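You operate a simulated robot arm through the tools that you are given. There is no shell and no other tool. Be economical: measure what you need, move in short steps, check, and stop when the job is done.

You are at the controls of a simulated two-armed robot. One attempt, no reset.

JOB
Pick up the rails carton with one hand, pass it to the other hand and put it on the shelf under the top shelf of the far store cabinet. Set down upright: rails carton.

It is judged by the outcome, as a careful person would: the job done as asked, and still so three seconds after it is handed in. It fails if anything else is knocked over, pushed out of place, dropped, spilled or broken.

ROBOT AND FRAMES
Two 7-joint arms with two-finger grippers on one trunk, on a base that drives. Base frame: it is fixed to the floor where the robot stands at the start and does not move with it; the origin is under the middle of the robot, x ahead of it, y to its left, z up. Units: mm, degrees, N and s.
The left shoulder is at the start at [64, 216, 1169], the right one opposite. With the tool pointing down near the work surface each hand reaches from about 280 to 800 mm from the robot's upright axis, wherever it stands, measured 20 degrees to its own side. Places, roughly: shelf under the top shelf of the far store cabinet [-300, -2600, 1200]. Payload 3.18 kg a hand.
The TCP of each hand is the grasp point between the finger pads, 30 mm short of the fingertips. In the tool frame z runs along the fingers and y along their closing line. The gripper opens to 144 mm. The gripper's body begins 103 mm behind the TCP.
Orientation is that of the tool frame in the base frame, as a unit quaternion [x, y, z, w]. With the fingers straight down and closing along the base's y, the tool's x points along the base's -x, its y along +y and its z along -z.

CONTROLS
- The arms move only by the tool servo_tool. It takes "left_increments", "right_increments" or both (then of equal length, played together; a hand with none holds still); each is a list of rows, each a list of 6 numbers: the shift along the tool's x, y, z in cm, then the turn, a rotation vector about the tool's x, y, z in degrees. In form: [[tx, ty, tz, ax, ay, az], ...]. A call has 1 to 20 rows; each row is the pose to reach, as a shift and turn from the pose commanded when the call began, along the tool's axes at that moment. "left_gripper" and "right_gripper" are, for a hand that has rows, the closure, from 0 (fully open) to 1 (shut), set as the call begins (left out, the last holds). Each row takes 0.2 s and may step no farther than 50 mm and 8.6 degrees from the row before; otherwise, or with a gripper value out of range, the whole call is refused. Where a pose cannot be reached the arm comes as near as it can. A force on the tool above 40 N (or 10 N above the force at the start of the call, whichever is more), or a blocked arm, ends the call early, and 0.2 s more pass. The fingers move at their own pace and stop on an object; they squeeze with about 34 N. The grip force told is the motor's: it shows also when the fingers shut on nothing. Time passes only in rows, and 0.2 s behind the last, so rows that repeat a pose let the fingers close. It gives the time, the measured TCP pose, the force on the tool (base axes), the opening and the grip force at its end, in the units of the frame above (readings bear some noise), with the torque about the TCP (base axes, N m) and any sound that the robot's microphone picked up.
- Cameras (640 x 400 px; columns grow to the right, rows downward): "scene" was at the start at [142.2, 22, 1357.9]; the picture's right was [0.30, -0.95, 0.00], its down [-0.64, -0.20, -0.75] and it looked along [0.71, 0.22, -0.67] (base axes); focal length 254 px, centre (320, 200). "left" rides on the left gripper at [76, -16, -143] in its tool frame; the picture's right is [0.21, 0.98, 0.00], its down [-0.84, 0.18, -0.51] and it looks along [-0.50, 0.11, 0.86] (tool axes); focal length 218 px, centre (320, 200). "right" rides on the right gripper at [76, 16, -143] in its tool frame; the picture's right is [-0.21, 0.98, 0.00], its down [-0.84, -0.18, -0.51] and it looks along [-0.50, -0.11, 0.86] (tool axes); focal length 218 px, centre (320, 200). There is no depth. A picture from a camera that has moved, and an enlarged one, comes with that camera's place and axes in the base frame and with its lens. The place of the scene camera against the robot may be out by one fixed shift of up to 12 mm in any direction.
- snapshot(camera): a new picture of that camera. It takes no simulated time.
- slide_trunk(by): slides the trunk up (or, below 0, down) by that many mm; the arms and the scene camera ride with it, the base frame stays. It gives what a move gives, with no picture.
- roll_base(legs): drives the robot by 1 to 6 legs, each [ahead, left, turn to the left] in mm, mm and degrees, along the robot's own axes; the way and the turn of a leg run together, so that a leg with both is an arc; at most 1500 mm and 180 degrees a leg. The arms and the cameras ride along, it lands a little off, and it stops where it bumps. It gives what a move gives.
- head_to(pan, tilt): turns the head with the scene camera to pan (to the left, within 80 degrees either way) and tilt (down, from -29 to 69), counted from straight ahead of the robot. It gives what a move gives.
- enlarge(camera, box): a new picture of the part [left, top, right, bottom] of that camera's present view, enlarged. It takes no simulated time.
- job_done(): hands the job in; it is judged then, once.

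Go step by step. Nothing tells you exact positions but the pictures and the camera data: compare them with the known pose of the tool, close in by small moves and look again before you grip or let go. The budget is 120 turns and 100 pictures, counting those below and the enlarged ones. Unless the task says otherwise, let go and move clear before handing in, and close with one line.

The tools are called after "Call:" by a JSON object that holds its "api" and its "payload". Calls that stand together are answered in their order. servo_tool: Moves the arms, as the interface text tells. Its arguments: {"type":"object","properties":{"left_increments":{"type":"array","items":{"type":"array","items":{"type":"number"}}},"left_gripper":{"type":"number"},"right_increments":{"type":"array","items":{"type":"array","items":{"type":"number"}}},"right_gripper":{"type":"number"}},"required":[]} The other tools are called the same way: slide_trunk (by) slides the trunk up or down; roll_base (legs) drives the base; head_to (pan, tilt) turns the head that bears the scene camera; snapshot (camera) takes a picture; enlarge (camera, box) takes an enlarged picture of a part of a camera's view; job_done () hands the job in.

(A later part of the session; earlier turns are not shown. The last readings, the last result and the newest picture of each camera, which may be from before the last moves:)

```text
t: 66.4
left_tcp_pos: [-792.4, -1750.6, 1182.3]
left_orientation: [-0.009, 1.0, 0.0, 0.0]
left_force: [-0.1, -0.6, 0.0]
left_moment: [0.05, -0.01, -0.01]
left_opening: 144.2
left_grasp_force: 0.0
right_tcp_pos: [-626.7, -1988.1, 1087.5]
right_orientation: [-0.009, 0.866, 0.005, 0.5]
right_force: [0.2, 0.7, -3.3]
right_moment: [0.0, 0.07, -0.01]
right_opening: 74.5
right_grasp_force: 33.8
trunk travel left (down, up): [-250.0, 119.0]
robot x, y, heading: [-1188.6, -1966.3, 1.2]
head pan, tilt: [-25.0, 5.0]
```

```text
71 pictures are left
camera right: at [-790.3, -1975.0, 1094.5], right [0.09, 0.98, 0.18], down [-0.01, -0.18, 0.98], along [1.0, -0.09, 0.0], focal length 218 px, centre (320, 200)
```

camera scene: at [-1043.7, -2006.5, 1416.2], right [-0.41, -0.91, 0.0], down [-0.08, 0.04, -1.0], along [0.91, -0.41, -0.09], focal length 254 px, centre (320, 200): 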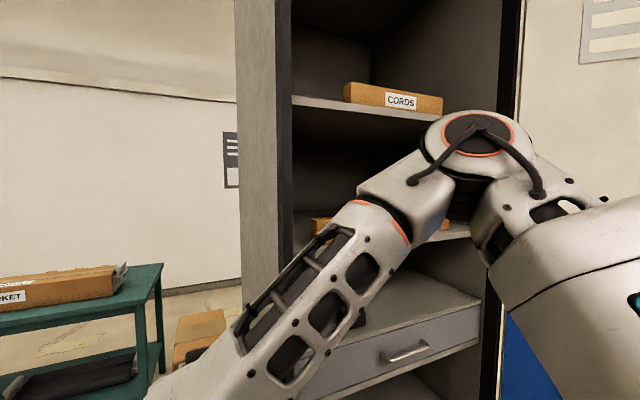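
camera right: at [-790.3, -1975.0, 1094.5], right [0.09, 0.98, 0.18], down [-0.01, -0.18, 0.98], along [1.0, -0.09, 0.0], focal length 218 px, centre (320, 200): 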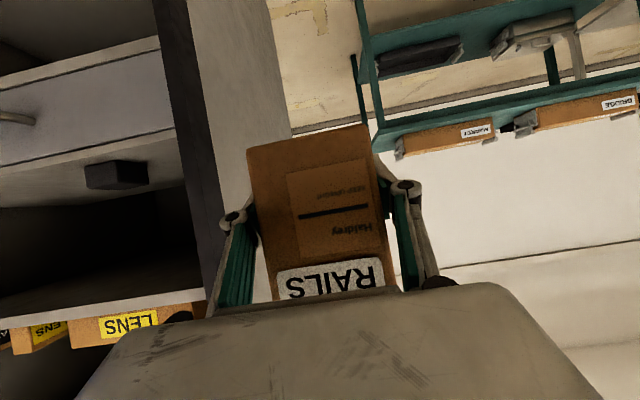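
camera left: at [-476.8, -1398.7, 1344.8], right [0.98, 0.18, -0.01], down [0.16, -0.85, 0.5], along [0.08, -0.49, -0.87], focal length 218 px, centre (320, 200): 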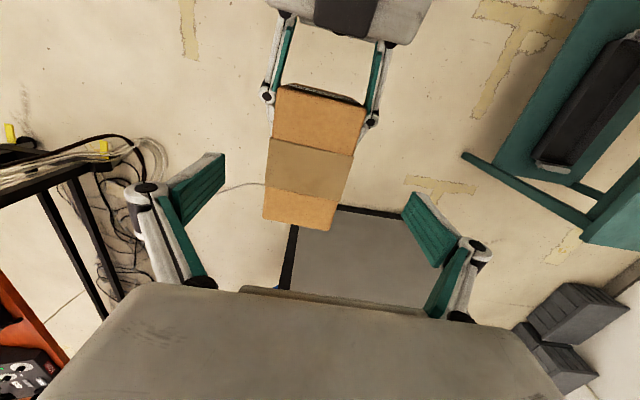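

The top shelf holds a CORDS carton, and the shelf below it (z about 1190) holds LENS cartons, so that lower one is the target. The cabinet front is near x = -520, so I raise the trunk and draw the carton in before sliding in front of it.

Call:
{"api": "slide_trunk", "payload": {"by": 115}}

Call:
{"api": "servo_tool", "payload": {"right_increments": [[1, 0, -1.7, 0, 0, 0], [2, 0, -3.5, 0, 0, 0], [3, 0, -5.2, 0, 0, 0], [4, 0, -6.9, 0, 0, 0], [4, 0, -6.9, 0, 0, 0]]}}

```text
t: 67.9
left_tcp_pos: [-792.7, -1751.1, 1295.2]
left_orientation: [-0.009, 1.0, 0.0, 0.0]
left_force: [0.0, 0.8, 0.3]
left_moment: [0.0, 0.0, 0.0]
left_opening: 144.4
left_grasp_force: 0.1
right_tcp_pos: [-628.4, -1989.6, 1203.1]
right_orientation: [-0.006, 0.866, 0.003, 0.5]
right_force: [0.3, 0.6, -3.6]
right_moment: [0.02, 0.12, -0.02]
right_opening: 74.6
right_grasp_force: 34.6
trunk travel left (down, up): [-365.0, 4.0]
robot x, y, heading: [-1192.7, -1968.4, 1.1]
head pan, tilt: [-25.0, 5.0]
```

```text
t: 69.1
left_tcp_pos: [-793.1, -1751.1, 1297.3]
left_orientation: [-0.01, 1.0, 0.0, -0.001]
left_force: [-0.6, -0.5, -0.1]
left_moment: [-0.01, 0.02, 0.0]
left_opening: 144.2
left_grasp_force: 0.1
right_tcp_pos: [-706.7, -1988.6, 1202.6]
right_orientation: [-0.008, 0.866, 0.005, 0.5]
right_force: [-0.7, -0.1, -2.4]
right_moment: [-0.02, 0.08, -0.03]
right_opening: 74.4
right_grasp_force: 33.5
trunk travel left (down, up): [-365.0, 4.0]
robot x, y, heading: [-1192.9, -1971.5, 0.6]
head pan, tilt: [-25.0, 5.0]
```

The carton's far face is now about 95 mm short of the cabinet front. I back off a touch more, slide right and look straight in.

Call:
{"api": "roll_base", "payload": {"legs": [[-30, -300, -1]]}}

Call:
{"api": "head_to", "payload": {"pan": -15, "tilt": 15}}

Call:
{"api": "snapshot", "payload": {"camera": "scene"}}

Call:
{"api": "snapshot", "payload": {"camera": "right"}}

```text
t: 72.3
left_tcp_pos: [-816.1, -2061.8, 1296.7]
left_orientation: [0.004, 1.0, 0.0, -0.001]
left_force: [0.4, 0.0, 0.9]
left_moment: [0.02, 0.0, -0.05]
left_opening: 143.7
left_grasp_force: 0.1
right_tcp_pos: [-736.9, -2300.0, 1203.0]
right_orientation: [0.003, 0.866, -0.002, 0.501]
right_force: [-0.2, -0.7, -3.4]
right_moment: [-0.04, 0.1, -0.01]
right_opening: 74.5
right_grasp_force: 34.2
trunk travel left (down, up): [-365.0, 4.0]
robot x, y, heading: [-1217.7, -2266.2, -0.5]
head pan, tilt: [-25.0, 5.0]
```

```text
t: 73.0
left_tcp_pos: [-815.7, -2061.5, 1295.9]
left_orientation: [0.003, 1.0, -0.001, 0.0]
left_force: [0.0, -0.3, 0.8]
left_moment: [0.0, 0.0, 0.01]
left_opening: 144.0
left_grasp_force: 0.0
right_tcp_pos: [-737.1, -2299.9, 1202.3]
right_orientation: [0.003, 0.866, -0.002, 0.5]
right_force: [0.3, -0.1, -2.6]
right_moment: [0.03, 0.06, -0.03]
right_opening: 74.5
right_grasp_force: 34.2
trunk travel left (down, up): [-365.0, 4.0]
robot x, y, heading: [-1220.2, -2267.2, -0.3]
head pan, tilt: [-15.0, 15.0]
```

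```text
70 pictures are left
camera scene: at [-1086.5, -2295.1, 1516.2], right [-0.27, -0.96, 0.0], down [-0.25, 0.07, -0.97], along [0.93, -0.26, -0.26], focal length 254 px, centre (320, 200)
```

scene: 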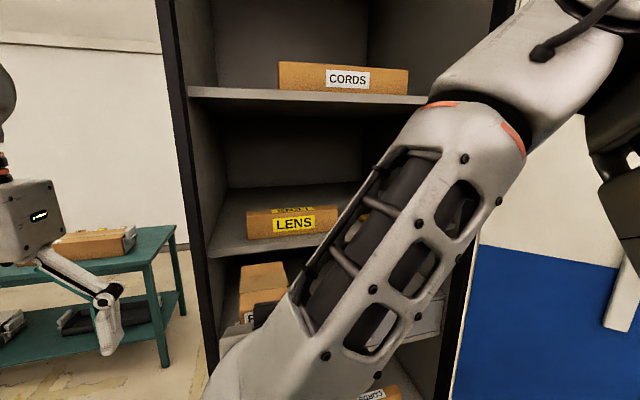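

```text
69 pictures are left
camera right: at [-898.6, -2284.1, 1209.2], right [0.11, 0.98, 0.18], down [-0.02, -0.18, 0.98], along [0.99, -0.11, 0.0], focal length 218 px, centre (320, 200)
```

right: 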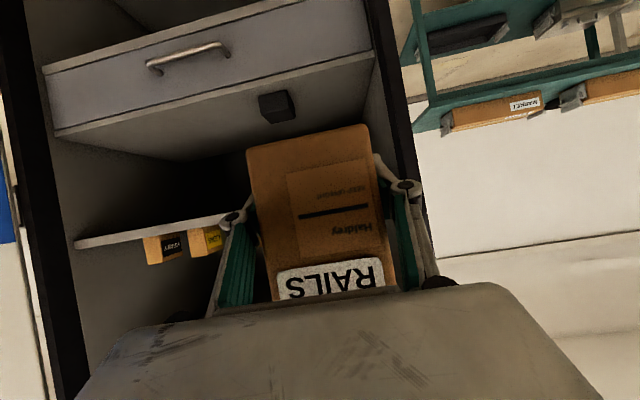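

The opening runs from about y -2180 to -2850; the target shelf is near z 1220 with its front edge near x -445. It already holds LENS and other cartons, so I need an unobstructed look for a free space.

Call:
{"api": "roll_base", "payload": {"legs": [[0, -330, 0.5]]}}

Call:
{"api": "head_to", "payload": {"pan": 5, "tilt": 15}}

Call:
{"api": "snapshot", "payload": {"camera": "scene"}}

Call:
{"api": "snapshot", "payload": {"camera": "right"}}

```text
t: 76.5
left_tcp_pos: [-818.0, -2389.0, 1296.2]
left_orientation: [-0.002, 1.0, 0.0, -0.001]
left_force: [0.2, -0.2, 0.1]
left_moment: [-0.02, 0.0, 0.03]
left_opening: 144.3
left_grasp_force: 0.0
right_tcp_pos: [-736.7, -2628.3, 1202.8]
right_orientation: [-0.002, 0.865, 0.002, 0.501]
right_force: [-0.2, -0.6, -3.2]
right_moment: [-0.03, 0.07, 0.02]
right_opening: 74.3
right_grasp_force: 33.9
trunk travel left (down, up): [-365.0, 4.0]
robot x, y, heading: [-1219.0, -2595.6, 0.2]
head pan, tilt: [-15.0, 15.0]
```

```text
t: 77.3
left_tcp_pos: [-819.6, -2388.4, 1296.3]
left_orientation: [-0.003, 1.0, 0.0, 0.0]
left_force: [0.0, -0.9, -0.4]
left_moment: [0.01, 0.01, 0.0]
left_opening: 144.2
left_grasp_force: 0.0
right_tcp_pos: [-736.6, -2627.8, 1203.2]
right_orientation: [-0.002, 0.866, 0.0, 0.5]
right_force: [-0.8, 0.5, -3.8]
right_moment: [-0.01, 0.06, 0.02]
right_opening: 74.5
right_grasp_force: 34.1
trunk travel left (down, up): [-365.0, 4.0]
robot x, y, heading: [-1218.6, -2597.7, 0.3]
head pan, tilt: [5.0, 15.0]
```

```text
68 pictures are left
camera scene: at [-1084.0, -2593.2, 1516.2], right [0.09, -1.0, 0.0], down [-0.26, -0.02, -0.97], along [0.96, 0.09, -0.26], focal length 254 px, centre (320, 200)
```

scene: 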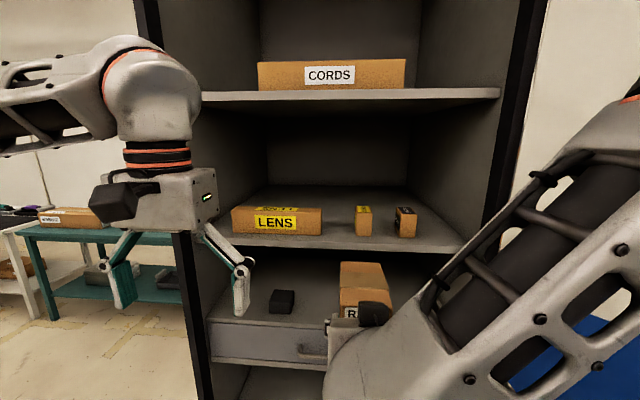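

```text
67 pictures are left
camera right: at [-899.1, -2612.2, 1209.2], right [0.1, 0.98, 0.18], down [-0.02, -0.18, 0.98], along [0.99, -0.1, 0.0], focal length 218 px, centre (320, 200)
```

right: 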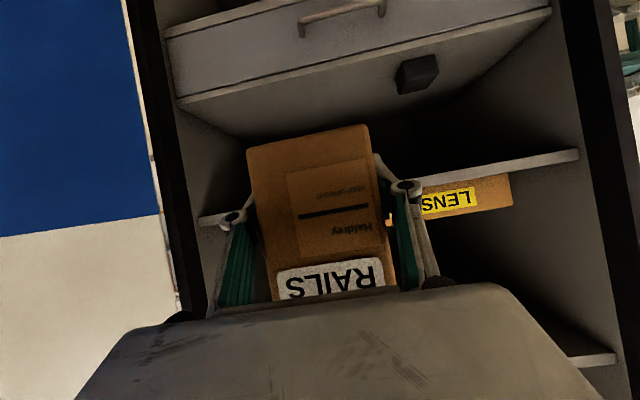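

There's a gap of about 100 mm between the LENS carton and the small yellow-labelled one; with 65 mm of shelf in front of them, my fingers can stay ahead of the neighbours. I enlarge to measure the gap against the held carton.

Call:
{"api": "enlarge", "payload": {"camera": "scene", "box": [220, 190, 480, 352]}}

Call:
{"api": "enlarge", "payload": {"camera": "right", "box": [360, 120, 600, 270]}}

```text
2.46 times, centred on (350, 271) of scene
camera zoom: at [-1084.0, -2593.2, 1516.2], right [0.09, -1.0, 0.0], down [-0.26, -0.02, -0.97], along [0.96, 0.09, -0.26], focal length 625 px, centre (246, 25)
```

zoom: 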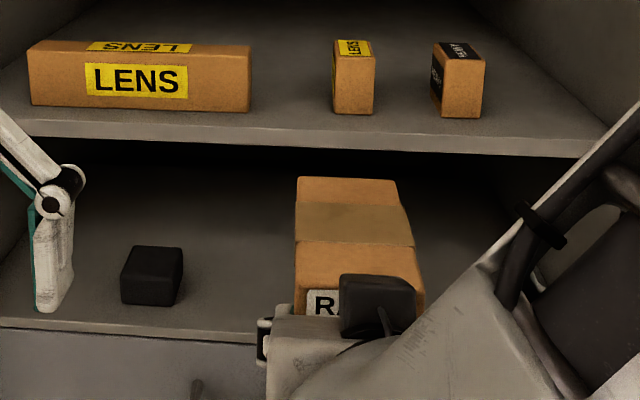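

```text
2.67 times, centred on (480, 195) of right
camera zoom: at [-899.1, -2612.2, 1209.2], right [0.1, 0.98, 0.18], down [-0.02, -0.18, 0.98], along [0.99, -0.1, 0.0], focal length 582 px, centre (-107, 213)
```

zoom: 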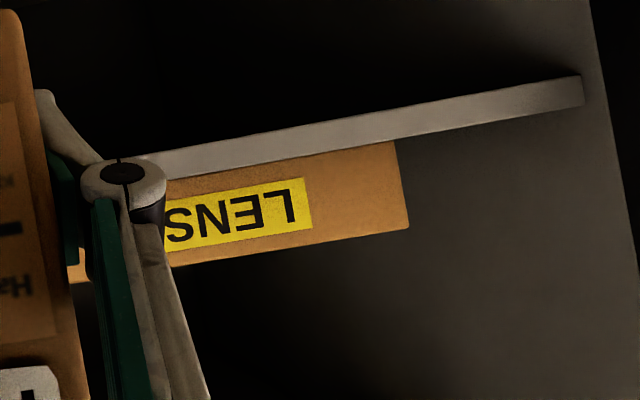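

The gap measures about 97–100 mm, centred near y -2583. I need the shelf's front edge more exactly, so I enlarge further.

Call:
{"api": "enlarge", "payload": {"camera": "scene", "box": [300, 200, 400, 262]}}

```text
6.40 times, centred on (350, 231) of scene
camera zoom: at [-1084.0, -2593.2, 1516.2], right [0.09, -1.0, 0.0], down [-0.26, -0.02, -0.97], along [0.96, 0.09, -0.26], focal length 1625 px, centre (128, 2)
```

zoom: 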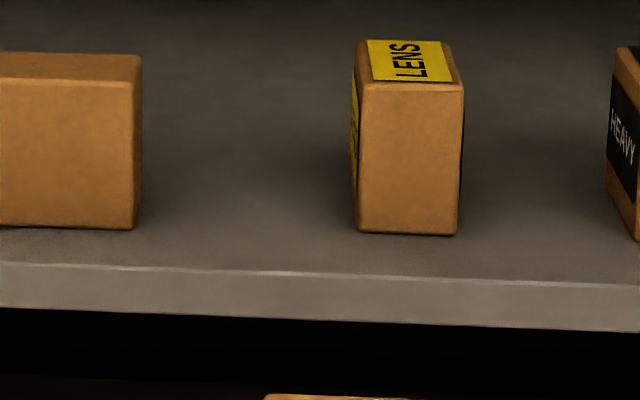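

The neighbours stand about 40 mm behind the shelf edge and are 69 mm tall, and the gap is about 95 mm. The plan is to set the carton in the gap mouth slightly overhanging, regrip shallower, and slide it fully on. First I raise and centre the carton and tuck the left hand back.

Call:
{"api": "servo_tool", "payload": {"left_increments": [[2, 0, 0, 0, 0, 0], [4, 0.5, 0, 0, 0, 0], [6, 1, 0, 0, 0, 0], [8, 1.5, 0, 0, 0, 0], [8, 1.5, 0, 0, 0, 0]], "right_increments": [[-1.6, 1, -0.9, 0, 0, 0], [-3.2, 2, -1.8, 0, 0, 0], [-4.8, 3, -2.8, 0, 0, 0], [-6.3, 4.4, -3.6, 0, 0, 0], [-6.3, 4.4, -3.6, 0, 0, 0]]}}

Call:
{"api": "roll_base", "payload": {"legs": [[120, 0, 0]]}}

Call:
{"api": "snapshot", "payload": {"camera": "scene"}}

Call:
{"api": "snapshot", "payload": {"camera": "right"}}

```text
t: 78.5
left_tcp_pos: [-899.0, -2374.8, 1297.8]
left_orientation: [-0.003, 1.0, 0.001, 0.0]
left_force: [0.5, -0.9, -1.0]
left_moment: [0.01, -0.05, 0.03]
left_opening: 144.0
left_grasp_force: 0.1
right_tcp_pos: [-735.5, -2584.0, 1275.7]
right_orientation: [-0.002, 0.866, 0.001, 0.5]
right_force: [0.2, 0.1, -3.4]
right_moment: [-0.02, 0.08, 0.01]
right_opening: 74.3
right_grasp_force: 34.0
trunk travel left (down, up): [-365.0, 4.0]
robot x, y, heading: [-1220.0, -2597.8, 0.0]
head pan, tilt: [5.0, 15.0]
```

```text
t: 79.8
left_tcp_pos: [-778.8, -2374.1, 1297.9]
left_orientation: [0.0, 1.0, 0.0, 0.0]
left_force: [0.5, 0.3, -0.5]
left_moment: [0.04, 0.06, -0.02]
left_opening: 144.3
left_grasp_force: 0.0
right_tcp_pos: [-615.5, -2585.6, 1275.2]
right_orientation: [0.0, 0.866, -0.001, 0.5]
right_force: [-0.1, -0.3, -3.4]
right_moment: [0.03, 0.06, -0.02]
right_opening: 74.2
right_grasp_force: 33.8
trunk travel left (down, up): [-365.0, 4.0]
robot x, y, heading: [-1096.1, -2596.9, -0.4]
head pan, tilt: [5.0, 15.0]
```

```text
63 pictures are left
camera scene: at [-963.7, -2593.5, 1516.2], right [0.09, -1.0, 0.0], down [-0.26, -0.02, -0.97], along [0.96, 0.08, -0.26], focal length 254 px, centre (320, 200)
```

scene: 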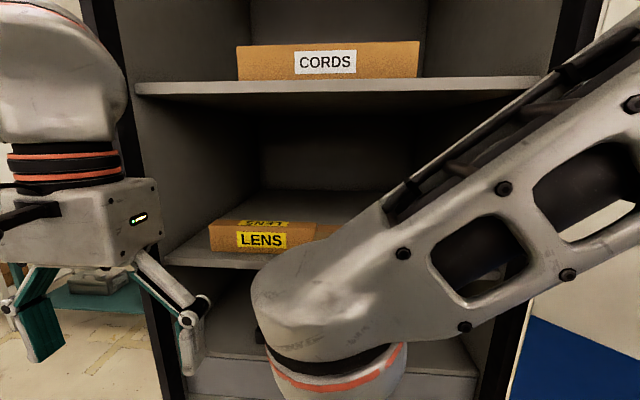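

```text
62 pictures are left
camera right: at [-778.0, -2569.3, 1282.0], right [0.1, 0.98, 0.18], down [-0.02, -0.18, 0.98], along [0.99, -0.11, 0.0], focal length 218 px, centre (320, 200)
```

right: 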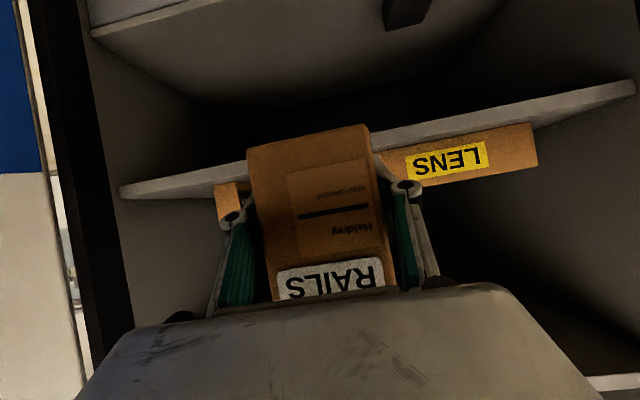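

The arm now hides the gap from the head camera. I turn the empty left hand to look right and down, and use its camera as a side view.

Call:
{"api": "servo_tool", "payload": {"left_increments": [[-1, 0, -1, 0, 0, 8], [-2, 0, -2, 0, 0, 16], [-3, 0, -3, 0, 0, 24], [-4, 0, -4, 0, 0, 32], [-5, 0, -5, 0, 0, 38], [-5, 0, -5, 0, 0, 38]]}}

Call:
{"api": "servo_tool", "payload": {"left_increments": [[0, 0, 0, 0, -8, 0], [0, 0, 0, 0, -16, 0], [0, 0, 0, 0, -24, 0], [0, 0, 0, 0, -32, 0], [0, 0, 0, 0, -32, 0]]}}

Call:
{"api": "snapshot", "payload": {"camera": "left"}}

```text
t: 81.2
left_tcp_pos: [-763.6, -2381.3, 1342.5]
left_orientation: [0.207, 0.977, -0.053, 0.021]
left_force: [-0.2, -0.3, 0.5]
left_moment: [-0.03, 0.02, -0.01]
left_opening: 143.9
left_grasp_force: 0.1
left hand out of reach, approached as far as the arm can: row 3, 4, 5, 6
right_tcp_pos: [-615.1, -2584.5, 1276.0]
right_orientation: [-0.001, 0.867, 0.0, 0.499]
right_force: [0.3, 0.3, -2.7]
right_moment: [-0.03, 0.1, -0.04]
right_opening: 74.5
right_grasp_force: 33.9
trunk travel left (down, up): [-365.0, 4.0]
robot x, y, heading: [-1102.3, -2598.8, 0.1]
head pan, tilt: [5.0, 15.0]
```

```text
t: 82.4
left_tcp_pos: [-765.7, -2382.4, 1344.3]
left_orientation: [0.184, 0.933, -0.107, 0.289]
left_force: [0.9, -0.5, 0.6]
left_moment: [-0.01, 0.0, -0.02]
left_opening: 144.1
left_grasp_force: 0.0
right_tcp_pos: [-616.0, -2586.0, 1275.8]
right_orientation: [0.0, 0.867, 0.0, 0.499]
right_force: [0.6, -0.6, -2.7]
right_moment: [0.02, 0.09, -0.01]
right_opening: 74.6
right_grasp_force: 34.2
trunk travel left (down, up): [-365.0, 4.0]
robot x, y, heading: [-1097.9, -2600.1, -0.3]
head pan, tilt: [5.0, 15.0]
```

```text
61 pictures are left
camera left: at [-900.9, -2333.2, 1417.2], right [0.24, 0.95, -0.21], down [0.46, 0.08, 0.88], along [0.85, -0.31, -0.42], focal length 218 px, centre (320, 200)
```

left: 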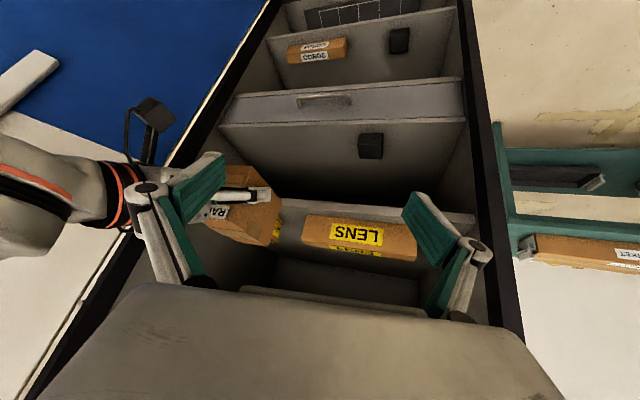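

The side view is good: the carton, the LENS carton and the shelf all show. I move the carton forward in the air, 20 mm above the shelf, to just short of the neighbours.

Call:
{"api": "servo_tool", "payload": {"right_increments": [[-1.75, 0, 3.03, 0, 0, 0], [-3.5, 0, 6.06, 0, 0, 0], [-5.25, 0, 9.1, 0, 0, 0], [-5.25, 0, 9.1, 0, 0, 0]]}}

Call:
{"api": "snapshot", "payload": {"camera": "left"}}

Call:
{"api": "snapshot", "payload": {"camera": "right"}}

```text
t: 83.4
left_tcp_pos: [-767.2, -2382.3, 1342.9]
left_orientation: [0.185, 0.933, -0.108, 0.289]
left_force: [-0.2, 0.2, 0.1]
left_moment: [0.0, -0.04, 0.0]
left_opening: 143.9
left_grasp_force: 0.0
right_tcp_pos: [-509.6, -2586.0, 1276.8]
right_orientation: [0.0, 0.866, 0.0, 0.5]
right_force: [-0.5, 0.0, -3.2]
right_moment: [-0.01, 0.07, 0.02]
right_opening: 74.4
right_grasp_force: 34.0
trunk travel left (down, up): [-365.0, 4.0]
robot x, y, heading: [-1097.5, -2597.2, 0.5]
head pan, tilt: [5.0, 15.0]
```

```text
60 pictures are left
camera left: at [-902.2, -2332.6, 1417.5], right [0.24, 0.95, -0.21], down [0.46, 0.08, 0.88], along [0.85, -0.31, -0.42], focal length 218 px, centre (320, 200)
```

left: 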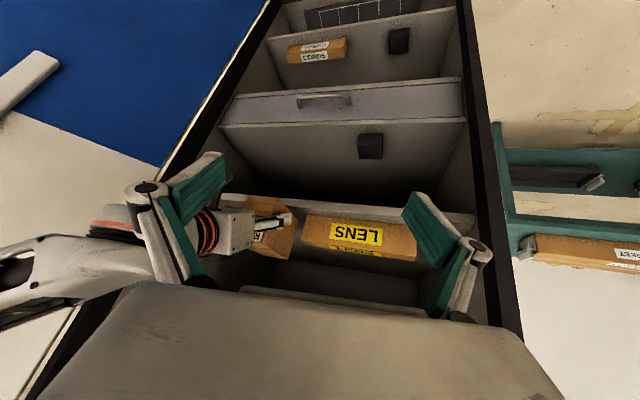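

```text
59 pictures are left
camera right: at [-671.3, -2570.0, 1282.5], right [0.1, 0.98, 0.18], down [-0.02, -0.18, 0.98], along [0.99, -0.11, 0.0], focal length 218 px, centre (320, 200)
```

right: 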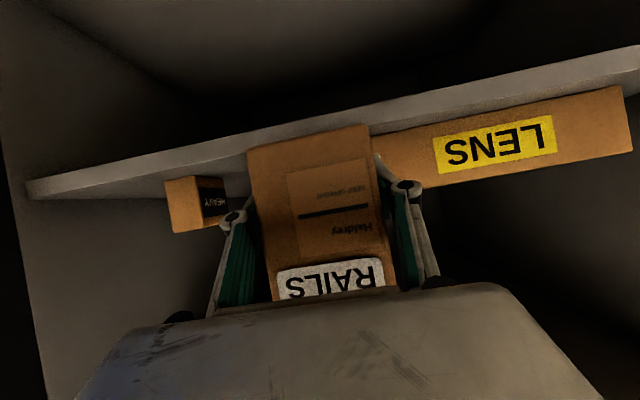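

The carton's far face is about level with the front of the neighbours. I check the side clearance before entering the gap.

Call:
{"api": "enlarge", "payload": {"camera": "left", "box": [220, 180, 380, 280]}}

Call:
{"api": "enlarge", "payload": {"camera": "right", "box": [140, 80, 460, 280]}}

Call:
{"api": "snapshot", "payload": {"camera": "scene"}}

```text
4.00 times, centred on (300, 230) of left
camera zoom: at [-902.2, -2332.6, 1417.5], right [0.24, 0.95, -0.21], down [0.46, 0.08, 0.88], along [0.85, -0.31, -0.42], focal length 873 px, centre (400, 80)
```

zoom: 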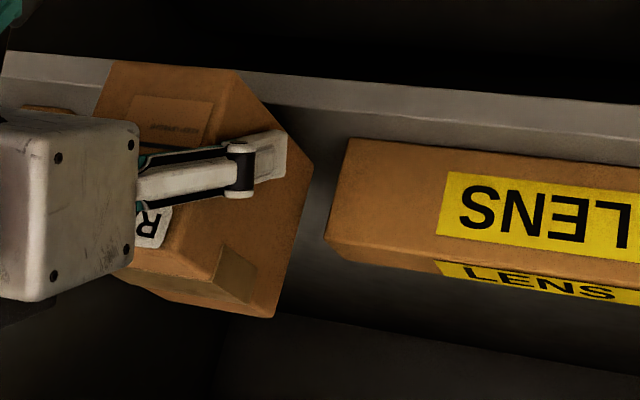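

```text
2.00 times, centred on (300, 180) of right
camera zoom: at [-671.3, -2570.0, 1282.5], right [0.1, 0.98, 0.18], down [-0.02, -0.18, 0.98], along [0.99, -0.11, 0.0], focal length 436 px, centre (360, 240)
```

zoom: 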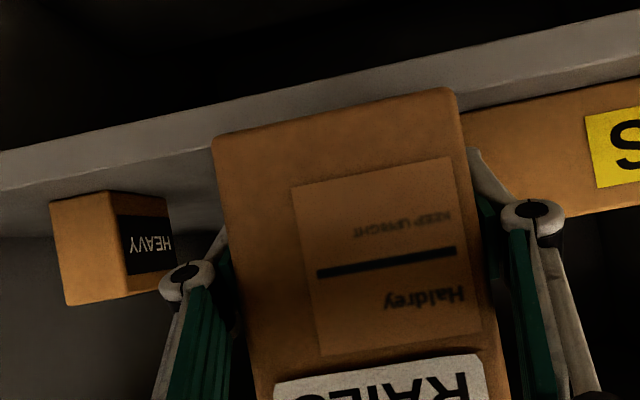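

```text
56 pictures are left
camera scene: at [-965.0, -2593.6, 1516.3], right [0.09, -1.0, 0.0], down [-0.26, -0.02, -0.97], along [0.96, 0.08, -0.26], focal length 254 px, centre (320, 200)
```

scene: 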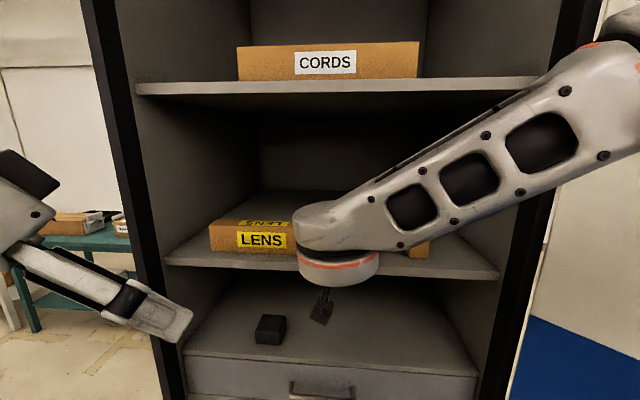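

Clearances: about 15 mm on the LENS side and 9 mm on the other, so I shift 2.5 mm left and move in 55 mm, keeping the fingertips just short of the neighbours.

Call:
{"api": "servo_tool", "payload": {"right_increments": [[0, 0.25, 0, 0, 0, 0], [-1, 0.25, 1.73, 0, 0, 0], [-2, 0.25, 3.46, 0, 0, 0], [-2.7, 0.25, 4.68, 0, 0, 0], [-2.7, 0.25, 4.68, 0, 0, 0]]}}

Call:
{"api": "enlarge", "payload": {"camera": "left", "box": [220, 180, 380, 280]}}

Call:
{"api": "enlarge", "payload": {"camera": "right", "box": [140, 80, 460, 280]}}

```text
t: 84.6
left_tcp_pos: [-765.0, -2382.1, 1341.5]
left_orientation: [0.185, 0.933, -0.107, 0.289]
left_force: [0.5, 0.4, -0.6]
left_moment: [0.01, -0.03, -0.01]
left_opening: 143.9
left_grasp_force: 0.1
right_tcp_pos: [-457.1, -2582.3, 1274.3]
right_orientation: [-0.001, 0.866, 0.0, 0.5]
right_force: [0.1, 0.1, -3.1]
right_moment: [0.03, 0.07, -0.03]
right_opening: 74.2
right_grasp_force: 34.0
trunk travel left (down, up): [-365.0, 4.0]
robot x, y, heading: [-1093.0, -2597.0, -0.3]
head pan, tilt: [5.0, 15.0]
```

```text
4.00 times, centred on (300, 230) of left
camera zoom: at [-901.5, -2332.5, 1417.3], right [0.24, 0.95, -0.21], down [0.46, 0.08, 0.88], along [0.85, -0.31, -0.42], focal length 873 px, centre (400, 80)
```

zoom: 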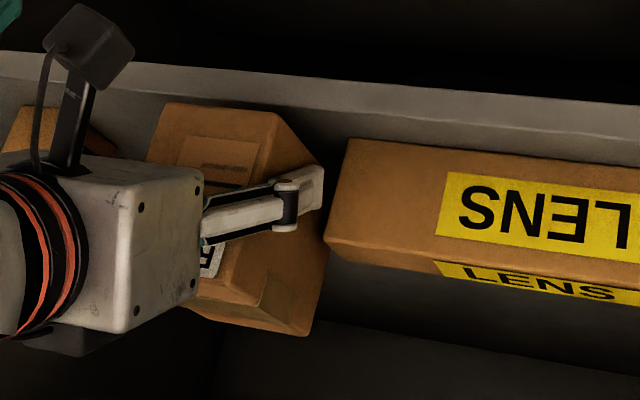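

```text
2.00 times, centred on (300, 180) of right
camera zoom: at [-619.2, -2565.8, 1281.5], right [0.1, 0.98, 0.18], down [-0.02, -0.18, 0.98], along [0.99, -0.11, 0.0], focal length 436 px, centre (360, 240)
```

zoom: 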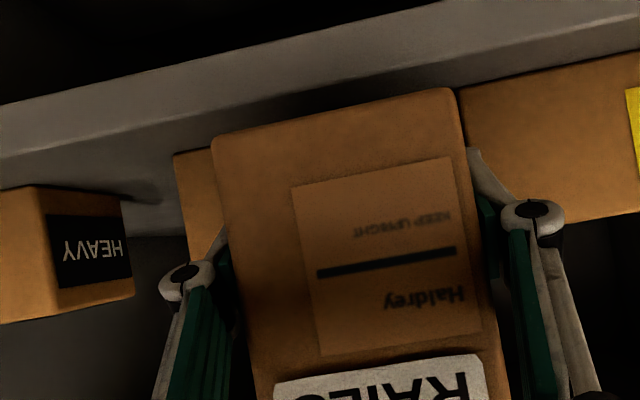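

It is in the gap mouth without contact, fingertips just short of the LENS corner. I lower it gently, checking force.

Call:
{"api": "servo_tool", "payload": {"right_increments": [[0.43, 0, 0.25, 0, 0, 0], [0.87, 0, 0.5, 0, 0, 0], [1.2, 0, 0.7, 0, 0, 0], [1.2, 0, 0.7, 0, 0, 0]]}}

Call:
{"api": "enlarge", "payload": {"camera": "right", "box": [140, 80, 460, 280]}}

```text
t: 85.6
left_tcp_pos: [-764.8, -2382.6, 1343.2]
left_orientation: [0.185, 0.933, -0.108, 0.29]
left_force: [-0.4, -0.3, 0.6]
left_moment: [-0.01, -0.01, -0.01]
left_opening: 144.0
left_grasp_force: 0.1
right_tcp_pos: [-457.1, -2582.2, 1260.5]
right_orientation: [0.001, 0.866, -0.001, 0.5]
right_force: [1.2, -0.1, -2.9]
right_moment: [0.01, 0.03, -0.03]
right_opening: 74.4
right_grasp_force: 33.9
trunk travel left (down, up): [-365.0, 4.0]
robot x, y, heading: [-1099.3, -2596.7, -0.3]
head pan, tilt: [5.0, 15.0]
```

```text
2.00 times, centred on (300, 180) of right
camera zoom: at [-619.0, -2566.1, 1266.4], right [0.1, 0.98, 0.18], down [-0.02, -0.18, 0.98], along [0.99, -0.11, 0.0], focal length 436 px, centre (360, 240)
```

zoom: 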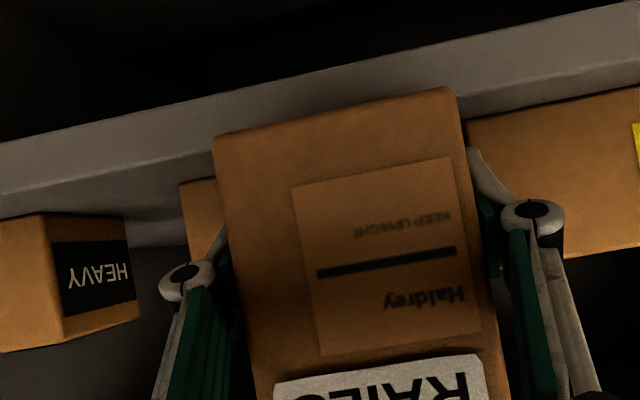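

No contact yet, so I lower in small further steps.

Call:
{"api": "servo_tool", "payload": {"right_increments": [[0.17, 0, 0.1, 0, 0, 0], [0.26, 0, 0.15, 0, 0, 0], [0.26, 0, 0.15, 0, 0, 0]]}}

Call:
{"api": "servo_tool", "payload": {"right_increments": [[0.13, 0, 0.075, 0, 0, 0], [0.13, 0, 0.075, 0, 0, 0]]}}

Call:
{"api": "servo_tool", "payload": {"right_increments": [[0.13, 0, 0.075, 0, 0, 0], [0.13, 0, 0.075, 0, 0, 0]]}}

```text
t: 86.4
left_tcp_pos: [-765.5, -2382.3, 1343.1]
left_orientation: [0.185, 0.933, -0.107, 0.289]
left_force: [0.9, -0.6, 0.4]
left_moment: [0.01, -0.02, 0.01]
left_opening: 144.0
left_grasp_force: 0.0
right_tcp_pos: [-455.7, -2581.6, 1259.5]
right_orientation: [0.0, 0.866, -0.001, 0.499]
right_force: [-0.2, 0.7, -3.4]
right_moment: [0.0, 0.07, -0.01]
right_opening: 74.2
right_grasp_force: 33.6
trunk travel left (down, up): [-365.0, 4.0]
robot x, y, heading: [-1097.6, -2602.2, -0.2]
head pan, tilt: [5.0, 15.0]
```

```text
t: 87.0
left_tcp_pos: [-765.4, -2381.9, 1343.4]
left_orientation: [0.185, 0.933, -0.108, 0.289]
left_force: [-0.6, 0.0, -0.7]
left_moment: [0.0, 0.03, -0.03]
left_opening: 144.0
left_grasp_force: 0.2
right_tcp_pos: [-455.2, -2583.3, 1256.4]
right_orientation: [-0.001, 0.866, 0.0, 0.499]
right_force: [1.1, -0.2, -2.3]
right_moment: [-0.03, 0.06, 0.0]
right_opening: 74.5
right_grasp_force: 34.0
trunk travel left (down, up): [-365.0, 4.0]
robot x, y, heading: [-1098.6, -2596.9, 0.1]
head pan, tilt: [5.0, 15.0]
```

```text
t: 87.6
left_tcp_pos: [-764.0, -2383.1, 1343.5]
left_orientation: [0.186, 0.933, -0.107, 0.29]
left_force: [0.6, 0.4, -0.1]
left_moment: [-0.03, -0.01, 0.07]
left_opening: 144.1
left_grasp_force: 0.1
right_tcp_pos: [-456.0, -2583.4, 1255.4]
right_orientation: [0.0, 0.866, 0.0, 0.499]
right_force: [0.3, -0.2, -3.0]
right_moment: [0.0, 0.06, 0.0]
right_opening: 74.5
right_grasp_force: 34.3
trunk travel left (down, up): [-365.0, 4.0]
robot x, y, heading: [-1096.8, -2597.3, -0.0]
head pan, tilt: [5.0, 15.0]
```

Still hanging free at 3 N, so I carry on in 1.5 mm steps.

Call:
{"api": "servo_tool", "payload": {"right_increments": [[0.17, 0, 0.1, 0, 0, 0], [0.17, 0, 0.1, 0, 0, 0]]}}

Call:
{"api": "servo_tool", "payload": {"right_increments": [[0.17, 0, 0.1, 0, 0, 0], [0.17, 0, 0.1, 0, 0, 0]]}}

Call:
{"api": "enlarge", "payload": {"camera": "left", "box": [220, 180, 380, 280]}}

```text
t: 88.2
left_tcp_pos: [-764.9, -2381.9, 1343.7]
left_orientation: [0.184, 0.933, -0.107, 0.289]
left_force: [-0.4, -1.0, 1.2]
left_moment: [-0.02, -0.04, 0.04]
left_opening: 143.9
left_grasp_force: 0.1
right_tcp_pos: [-456.7, -2583.7, 1255.2]
right_orientation: [-0.002, 0.866, 0.001, 0.5]
right_force: [0.4, 0.3, -0.6]
right_moment: [0.1, -0.15, 0.07]
right_opening: 74.4
right_grasp_force: 33.9
trunk travel left (down, up): [-365.0, 4.0]
robot x, y, heading: [-1095.1, -2598.5, 0.1]
head pan, tilt: [5.0, 15.0]
```

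```text
t: 88.8
left_tcp_pos: [-766.4, -2383.1, 1343.3]
left_orientation: [0.185, 0.933, -0.107, 0.289]
left_force: [-0.6, -1.0, -1.0]
left_moment: [0.01, -0.01, 0.03]
left_opening: 143.9
left_grasp_force: 0.1
right_tcp_pos: [-457.5, -2584.0, 1253.9]
right_orientation: [0.0, 0.866, 0.0, 0.501]
right_force: [0.5, 0.5, 10.4]
right_moment: [0.01, 0.06, 0.04]
right_opening: 74.5
right_grasp_force: 34.2
trunk travel left (down, up): [-365.0, 4.0]
robot x, y, heading: [-1100.8, -2598.5, -0.0]
head pan, tilt: [5.0, 15.0]
```

```text
4.00 times, centred on (300, 230) of left
camera zoom: at [-902.3, -2332.4, 1417.5], right [0.24, 0.95, -0.21], down [0.46, 0.08, 0.88], along [0.85, -0.31, -0.42], focal length 873 px, centre (400, 80)
```

zoom: 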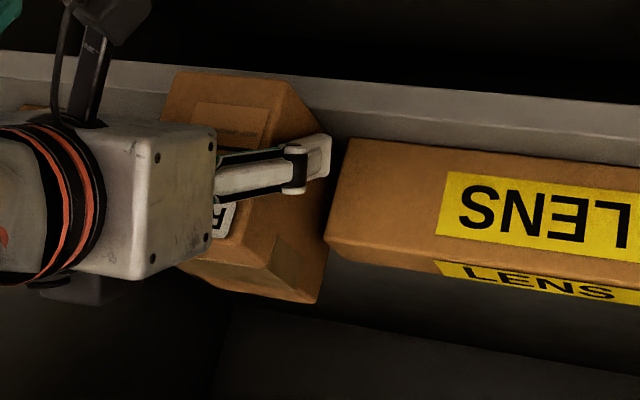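

The shelf has the carton's weight (10 N up). I ease up a millimetre, open just a little, and draw back 35 mm for a shallower grip.

Call:
{"api": "servo_tool", "payload": {"right_increments": [[-0.09, 0, -0.05, 0, 0, 0], [-0.09, 0, -0.05, 0, 0, 0], [-0.09, 0, -0.05, 0, 0, 0]], "right_gripper": 0.4}}

Call:
{"api": "enlarge", "payload": {"camera": "left", "box": [220, 180, 380, 280]}}

```text
t: 89.6
left_tcp_pos: [-765.5, -2382.1, 1343.2]
left_orientation: [0.185, 0.933, -0.107, 0.289]
left_force: [0.2, -0.7, -0.5]
left_moment: [-0.01, -0.02, -0.02]
left_opening: 143.9
left_grasp_force: 0.0
right_tcp_pos: [-457.3, -2584.0, 1254.2]
right_orientation: [0.0, 0.866, -0.001, 0.499]
right_force: [-0.6, -0.5, -0.7]
right_moment: [-0.03, 0.0, -0.03]
right_opening: 86.6
right_grasp_force: 0.1
trunk travel left (down, up): [-365.0, 4.0]
robot x, y, heading: [-1100.8, -2598.5, 0.0]
head pan, tilt: [5.0, 15.0]
```

```text
4.00 times, centred on (300, 230) of left
camera zoom: at [-901.4, -2332.5, 1417.3], right [0.24, 0.95, -0.21], down [0.46, 0.08, 0.88], along [0.85, -0.31, -0.42], focal length 873 px, centre (400, 80)
```

zoom: 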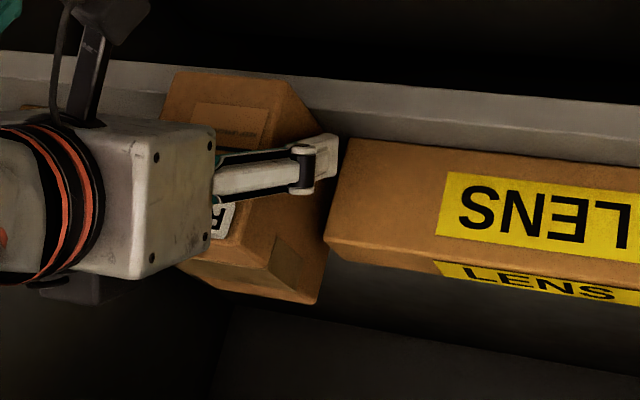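

The carton stands by itself, steady. I draw the hand back 34 mm, then regrip.

Call:
{"api": "servo_tool", "payload": {"right_increments": [[0.85, 0, -1.47, 0, 0, 0], [1.7, 0, -2.94, 0, 0, 0], [1.7, 0, -2.94, 0, 0, 0]]}}

Call:
{"api": "servo_tool", "payload": {"right_increments": [[0, 0, 0, 0, 0, 0], [0, 0, 0, 0, 0, 0], [0, 0, 0, 0, 0, 0]], "right_gripper": 1}}

Call:
{"api": "enlarge", "payload": {"camera": "left", "box": [220, 180, 380, 280]}}

```text
t: 90.4
left_tcp_pos: [-766.5, -2382.8, 1342.7]
left_orientation: [0.185, 0.933, -0.108, 0.289]
left_force: [0.9, 0.5, -0.5]
left_moment: [-0.01, 0.01, 0.0]
left_opening: 143.8
left_grasp_force: 0.0
right_tcp_pos: [-490.9, -2584.2, 1253.4]
right_orientation: [-0.001, 0.866, 0.0, 0.5]
right_force: [0.8, 0.1, -0.3]
right_moment: [0.01, 0.03, 0.0]
right_opening: 86.3
right_grasp_force: 0.1
trunk travel left (down, up): [-365.0, 4.0]
robot x, y, heading: [-1099.2, -2600.8, 0.3]
head pan, tilt: [5.0, 15.0]
```

```text
t: 91.2
left_tcp_pos: [-766.0, -2382.5, 1342.1]
left_orientation: [0.185, 0.933, -0.108, 0.288]
left_force: [0.7, -0.5, -0.6]
left_moment: [-0.01, -0.01, 0.0]
left_opening: 143.8
left_grasp_force: 0.0
right_tcp_pos: [-490.5, -2583.8, 1253.4]
right_orientation: [0.0, 0.866, -0.001, 0.5]
right_force: [-0.9, -0.4, 2.8]
right_moment: [-0.2, 0.02, -0.02]
right_opening: 74.5
right_grasp_force: 33.9
trunk travel left (down, up): [-365.0, 4.0]
robot x, y, heading: [-1100.6, -2601.0, 0.1]
head pan, tilt: [5.0, 15.0]
```

```text
4.00 times, centred on (300, 230) of left
camera zoom: at [-901.8, -2332.4, 1417.4], right [0.24, 0.95, -0.21], down [0.46, 0.08, 0.88], along [0.85, -0.31, -0.42], focal length 873 px, centre (400, 80)
```

zoom: 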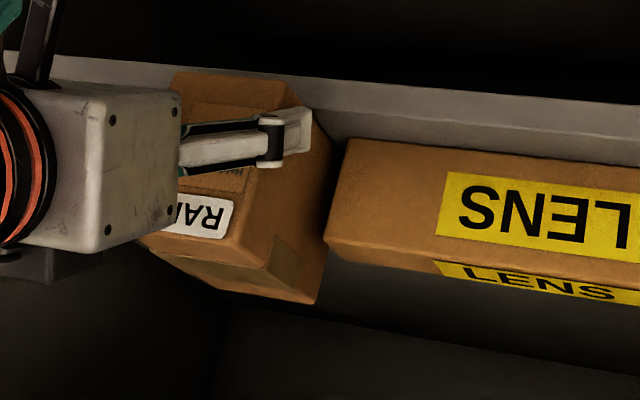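

It is regripped near its front. I slide it straight in 34 mm along the shelf.

Call:
{"api": "servo_tool", "payload": {"right_increments": [[-0.43, 0, 0.74, 0, 0, 0], [-0.85, 0, 1.47, 0, 0, 0], [-1.28, 0, 2.2, 0, 0, 0], [-1.7, 0, 2.94, 0, 0, 0], [-1.7, 0, 2.94, 0, 0, 0]]}}

Call:
{"api": "enlarge", "payload": {"camera": "left", "box": [220, 180, 380, 280]}}

Call:
{"api": "enlarge", "payload": {"camera": "right", "box": [140, 80, 460, 280]}}

```text
t: 92.4
left_tcp_pos: [-767.0, -2382.0, 1344.0]
left_orientation: [0.184, 0.933, -0.107, 0.29]
left_force: [-0.1, 0.0, 0.1]
left_moment: [-0.03, -0.02, 0.0]
left_opening: 144.0
left_grasp_force: 0.0
right_tcp_pos: [-459.7, -2583.2, 1253.2]
right_orientation: [0.0, 0.866, 0.0, 0.5]
right_force: [-5.1, 0.6, 10.3]
right_moment: [-0.41, 0.25, -0.13]
right_opening: 74.2
right_grasp_force: 34.4
trunk travel left (down, up): [-365.0, 4.0]
robot x, y, heading: [-1099.2, -2597.6, -0.1]
head pan, tilt: [5.0, 15.0]
```

```text
4.00 times, centred on (300, 230) of left
camera zoom: at [-902.9, -2332.3, 1417.6], right [0.24, 0.95, -0.21], down [0.46, 0.08, 0.88], along [0.85, -0.31, -0.42], focal length 873 px, centre (400, 80)
```

zoom: 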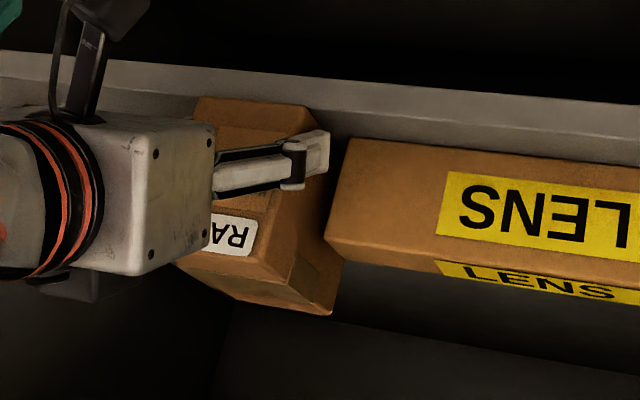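

```text
2.00 times, centred on (300, 180) of right
camera zoom: at [-620.6, -2567.5, 1258.9], right [0.1, 0.98, 0.18], down [-0.02, -0.18, 0.98], along [0.99, -0.11, 0.0], focal length 436 px, centre (360, 240)
```

zoom: 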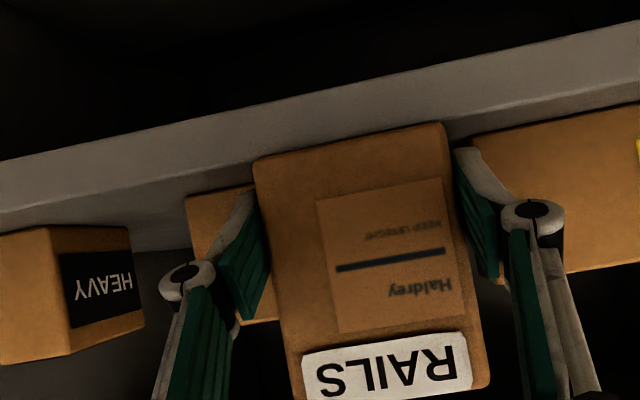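

The carton slid straight in but its front may still overhang the edge slightly. I open, back away, and then nudge it in with two fingertips against its front face.

Call:
{"api": "servo_tool", "payload": {"right_increments": [[-0.09, 0, -0.05, 0, 0, 0], [-0.09, 0, -0.05, 0, 0, 0], [-0.09, 0, -0.05, 0, 0, 0]], "right_gripper": 0.4}}

Call:
{"api": "servo_tool", "payload": {"right_increments": [[1.5, 0, -2.6, 0, 0, 0], [3, 0, -5.2, 0, 0, 0], [3, 0, -5.2, 0, 0, 0]]}}

Call:
{"api": "servo_tool", "payload": {"right_increments": [[-1.3, 0, -0.75, 0, 0, 0], [-1.3, 0, -0.75, 0, 0, 0], [-1.3, 0, -0.75, 0, 0, 0]], "right_gripper": 0.69}}

Call:
{"api": "snapshot", "payload": {"camera": "right"}}

Call:
{"api": "enlarge", "payload": {"camera": "left", "box": [220, 180, 380, 280]}}

```text
t: 93.2
left_tcp_pos: [-765.1, -2382.2, 1343.4]
left_orientation: [0.185, 0.933, -0.107, 0.289]
left_force: [0.3, 0.3, -0.3]
left_moment: [0.04, 0.0, -0.02]
left_opening: 143.9
left_grasp_force: 0.1
right_tcp_pos: [-457.8, -2584.2, 1254.1]
right_orientation: [0.0, 0.866, -0.001, 0.5]
right_force: [1.0, 1.1, 0.6]
right_moment: [0.02, -0.01, 0.03]
right_opening: 86.3
right_grasp_force: 0.1
trunk travel left (down, up): [-365.0, 4.0]
robot x, y, heading: [-1098.1, -2597.6, -0.1]
head pan, tilt: [5.0, 15.0]
```

```text
t: 94.0
left_tcp_pos: [-764.4, -2382.2, 1342.9]
left_orientation: [0.185, 0.933, -0.108, 0.289]
left_force: [-0.6, -0.2, 0.0]
left_moment: [0.0, 0.01, 0.0]
left_opening: 144.1
left_grasp_force: 0.2
right_tcp_pos: [-516.5, -2583.1, 1254.0]
right_orientation: [0.0, 0.866, 0.0, 0.499]
right_force: [-0.3, -0.3, -0.3]
right_moment: [0.0, 0.01, 0.0]
right_opening: 86.1
right_grasp_force: 0.0
trunk travel left (down, up): [-365.0, 4.0]
robot x, y, heading: [-1097.5, -2596.2, 0.2]
head pan, tilt: [5.0, 15.0]
```

```text
t: 94.8
left_tcp_pos: [-764.7, -2381.4, 1343.6]
left_orientation: [0.186, 0.933, -0.108, 0.289]
left_force: [0.6, 0.1, 0.1]
left_moment: [0.02, 0.0, 0.03]
left_opening: 144.3
left_grasp_force: 0.1
right_tcp_pos: [-516.3, -2584.2, 1269.1]
right_orientation: [0.0, 0.866, 0.0, 0.501]
right_force: [0.0, -0.1, -0.1]
right_moment: [-0.01, -0.01, -0.03]
right_opening: 44.5
right_grasp_force: 0.1
trunk travel left (down, up): [-365.0, 4.0]
robot x, y, heading: [-1101.6, -2600.1, -0.2]
head pan, tilt: [5.0, 15.0]
```

```text
47 pictures are left
camera right: at [-679.0, -2567.7, 1275.2], right [0.1, 0.98, 0.18], down [-0.02, -0.18, 0.98], along [0.99, -0.11, 0.0], focal length 218 px, centre (320, 200)
```

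right: 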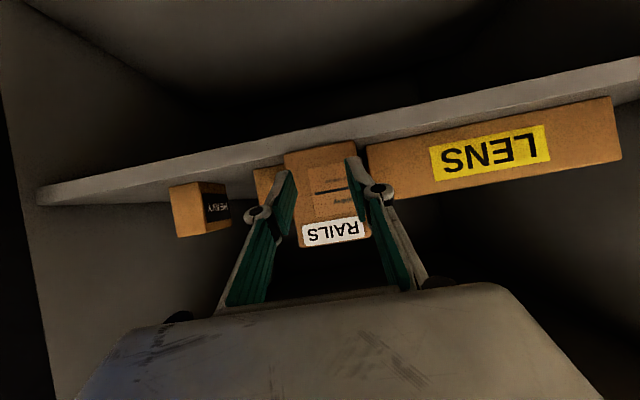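

```text
4.00 times, centred on (300, 230) of left
camera zoom: at [-901.6, -2332.6, 1417.4], right [0.24, 0.95, -0.21], down [0.46, 0.08, 0.88], along [0.85, -0.31, -0.42], focal length 873 px, centre (400, 80)
```

zoom: 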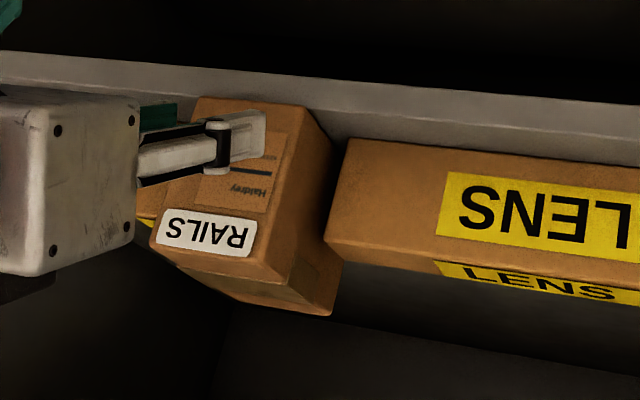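

The carton stands upright with its front about flush with the shelf edge. I nudge it about 20 mm deeper with the two fingertips.

Call:
{"api": "servo_tool", "payload": {"right_increments": [[-0.8, 0, 1.39, 0, 0, 0], [-1.25, 0, 2.17, 0, 0, 0], [-1.65, 0, 2.86, 0, 0, 0], [-2.0, 0, 3.46, 0, 0, 0], [-2.3, 0, 3.98, 0, 0, 0]]}}

Call:
{"api": "enlarge", "payload": {"camera": "left", "box": [220, 180, 380, 280]}}

Call:
{"api": "enlarge", "payload": {"camera": "right", "box": [160, 80, 480, 280]}}

```text
t: 96.0
left_tcp_pos: [-765.9, -2382.2, 1343.7]
left_orientation: [0.184, 0.933, -0.108, 0.289]
left_force: [-0.2, 0.8, 0.4]
left_moment: [0.0, 0.0, -0.02]
left_opening: 143.9
left_grasp_force: 0.0
right_tcp_pos: [-470.7, -2582.9, 1268.4]
right_orientation: [0.0, 0.866, -0.001, 0.5]
right_force: [-0.3, 0.8, 0.0]
right_moment: [-0.02, 0.01, 0.0]
right_opening: 44.8
right_grasp_force: 0.0
trunk travel left (down, up): [-365.0, 4.0]
robot x, y, heading: [-1094.9, -2600.6, -0.1]
head pan, tilt: [5.0, 15.0]
```

```text
4.00 times, centred on (300, 230) of left
camera zoom: at [-901.5, -2332.5, 1417.3], right [0.24, 0.95, -0.21], down [0.46, 0.08, 0.88], along [0.85, -0.31, -0.42], focal length 873 px, centre (400, 80)
```

zoom: 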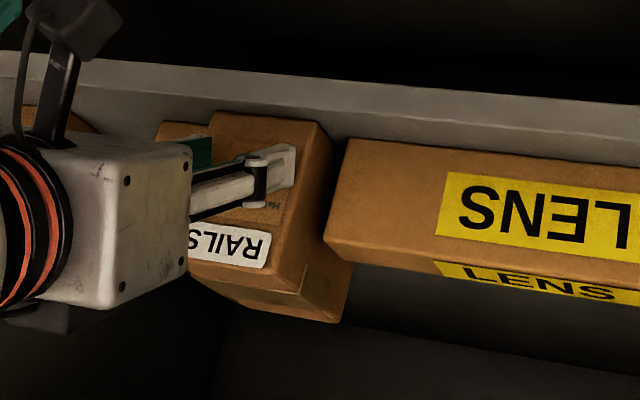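

```text
2.00 times, centred on (320, 180) of right
camera zoom: at [-632.8, -2566.8, 1275.5], right [0.1, 0.98, 0.18], down [-0.02, -0.18, 0.98], along [0.99, -0.11, 0.0], focal length 436 px, centre (320, 240)
```

zoom: 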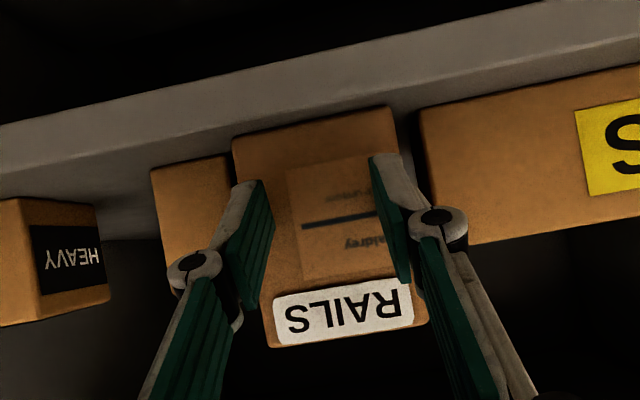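

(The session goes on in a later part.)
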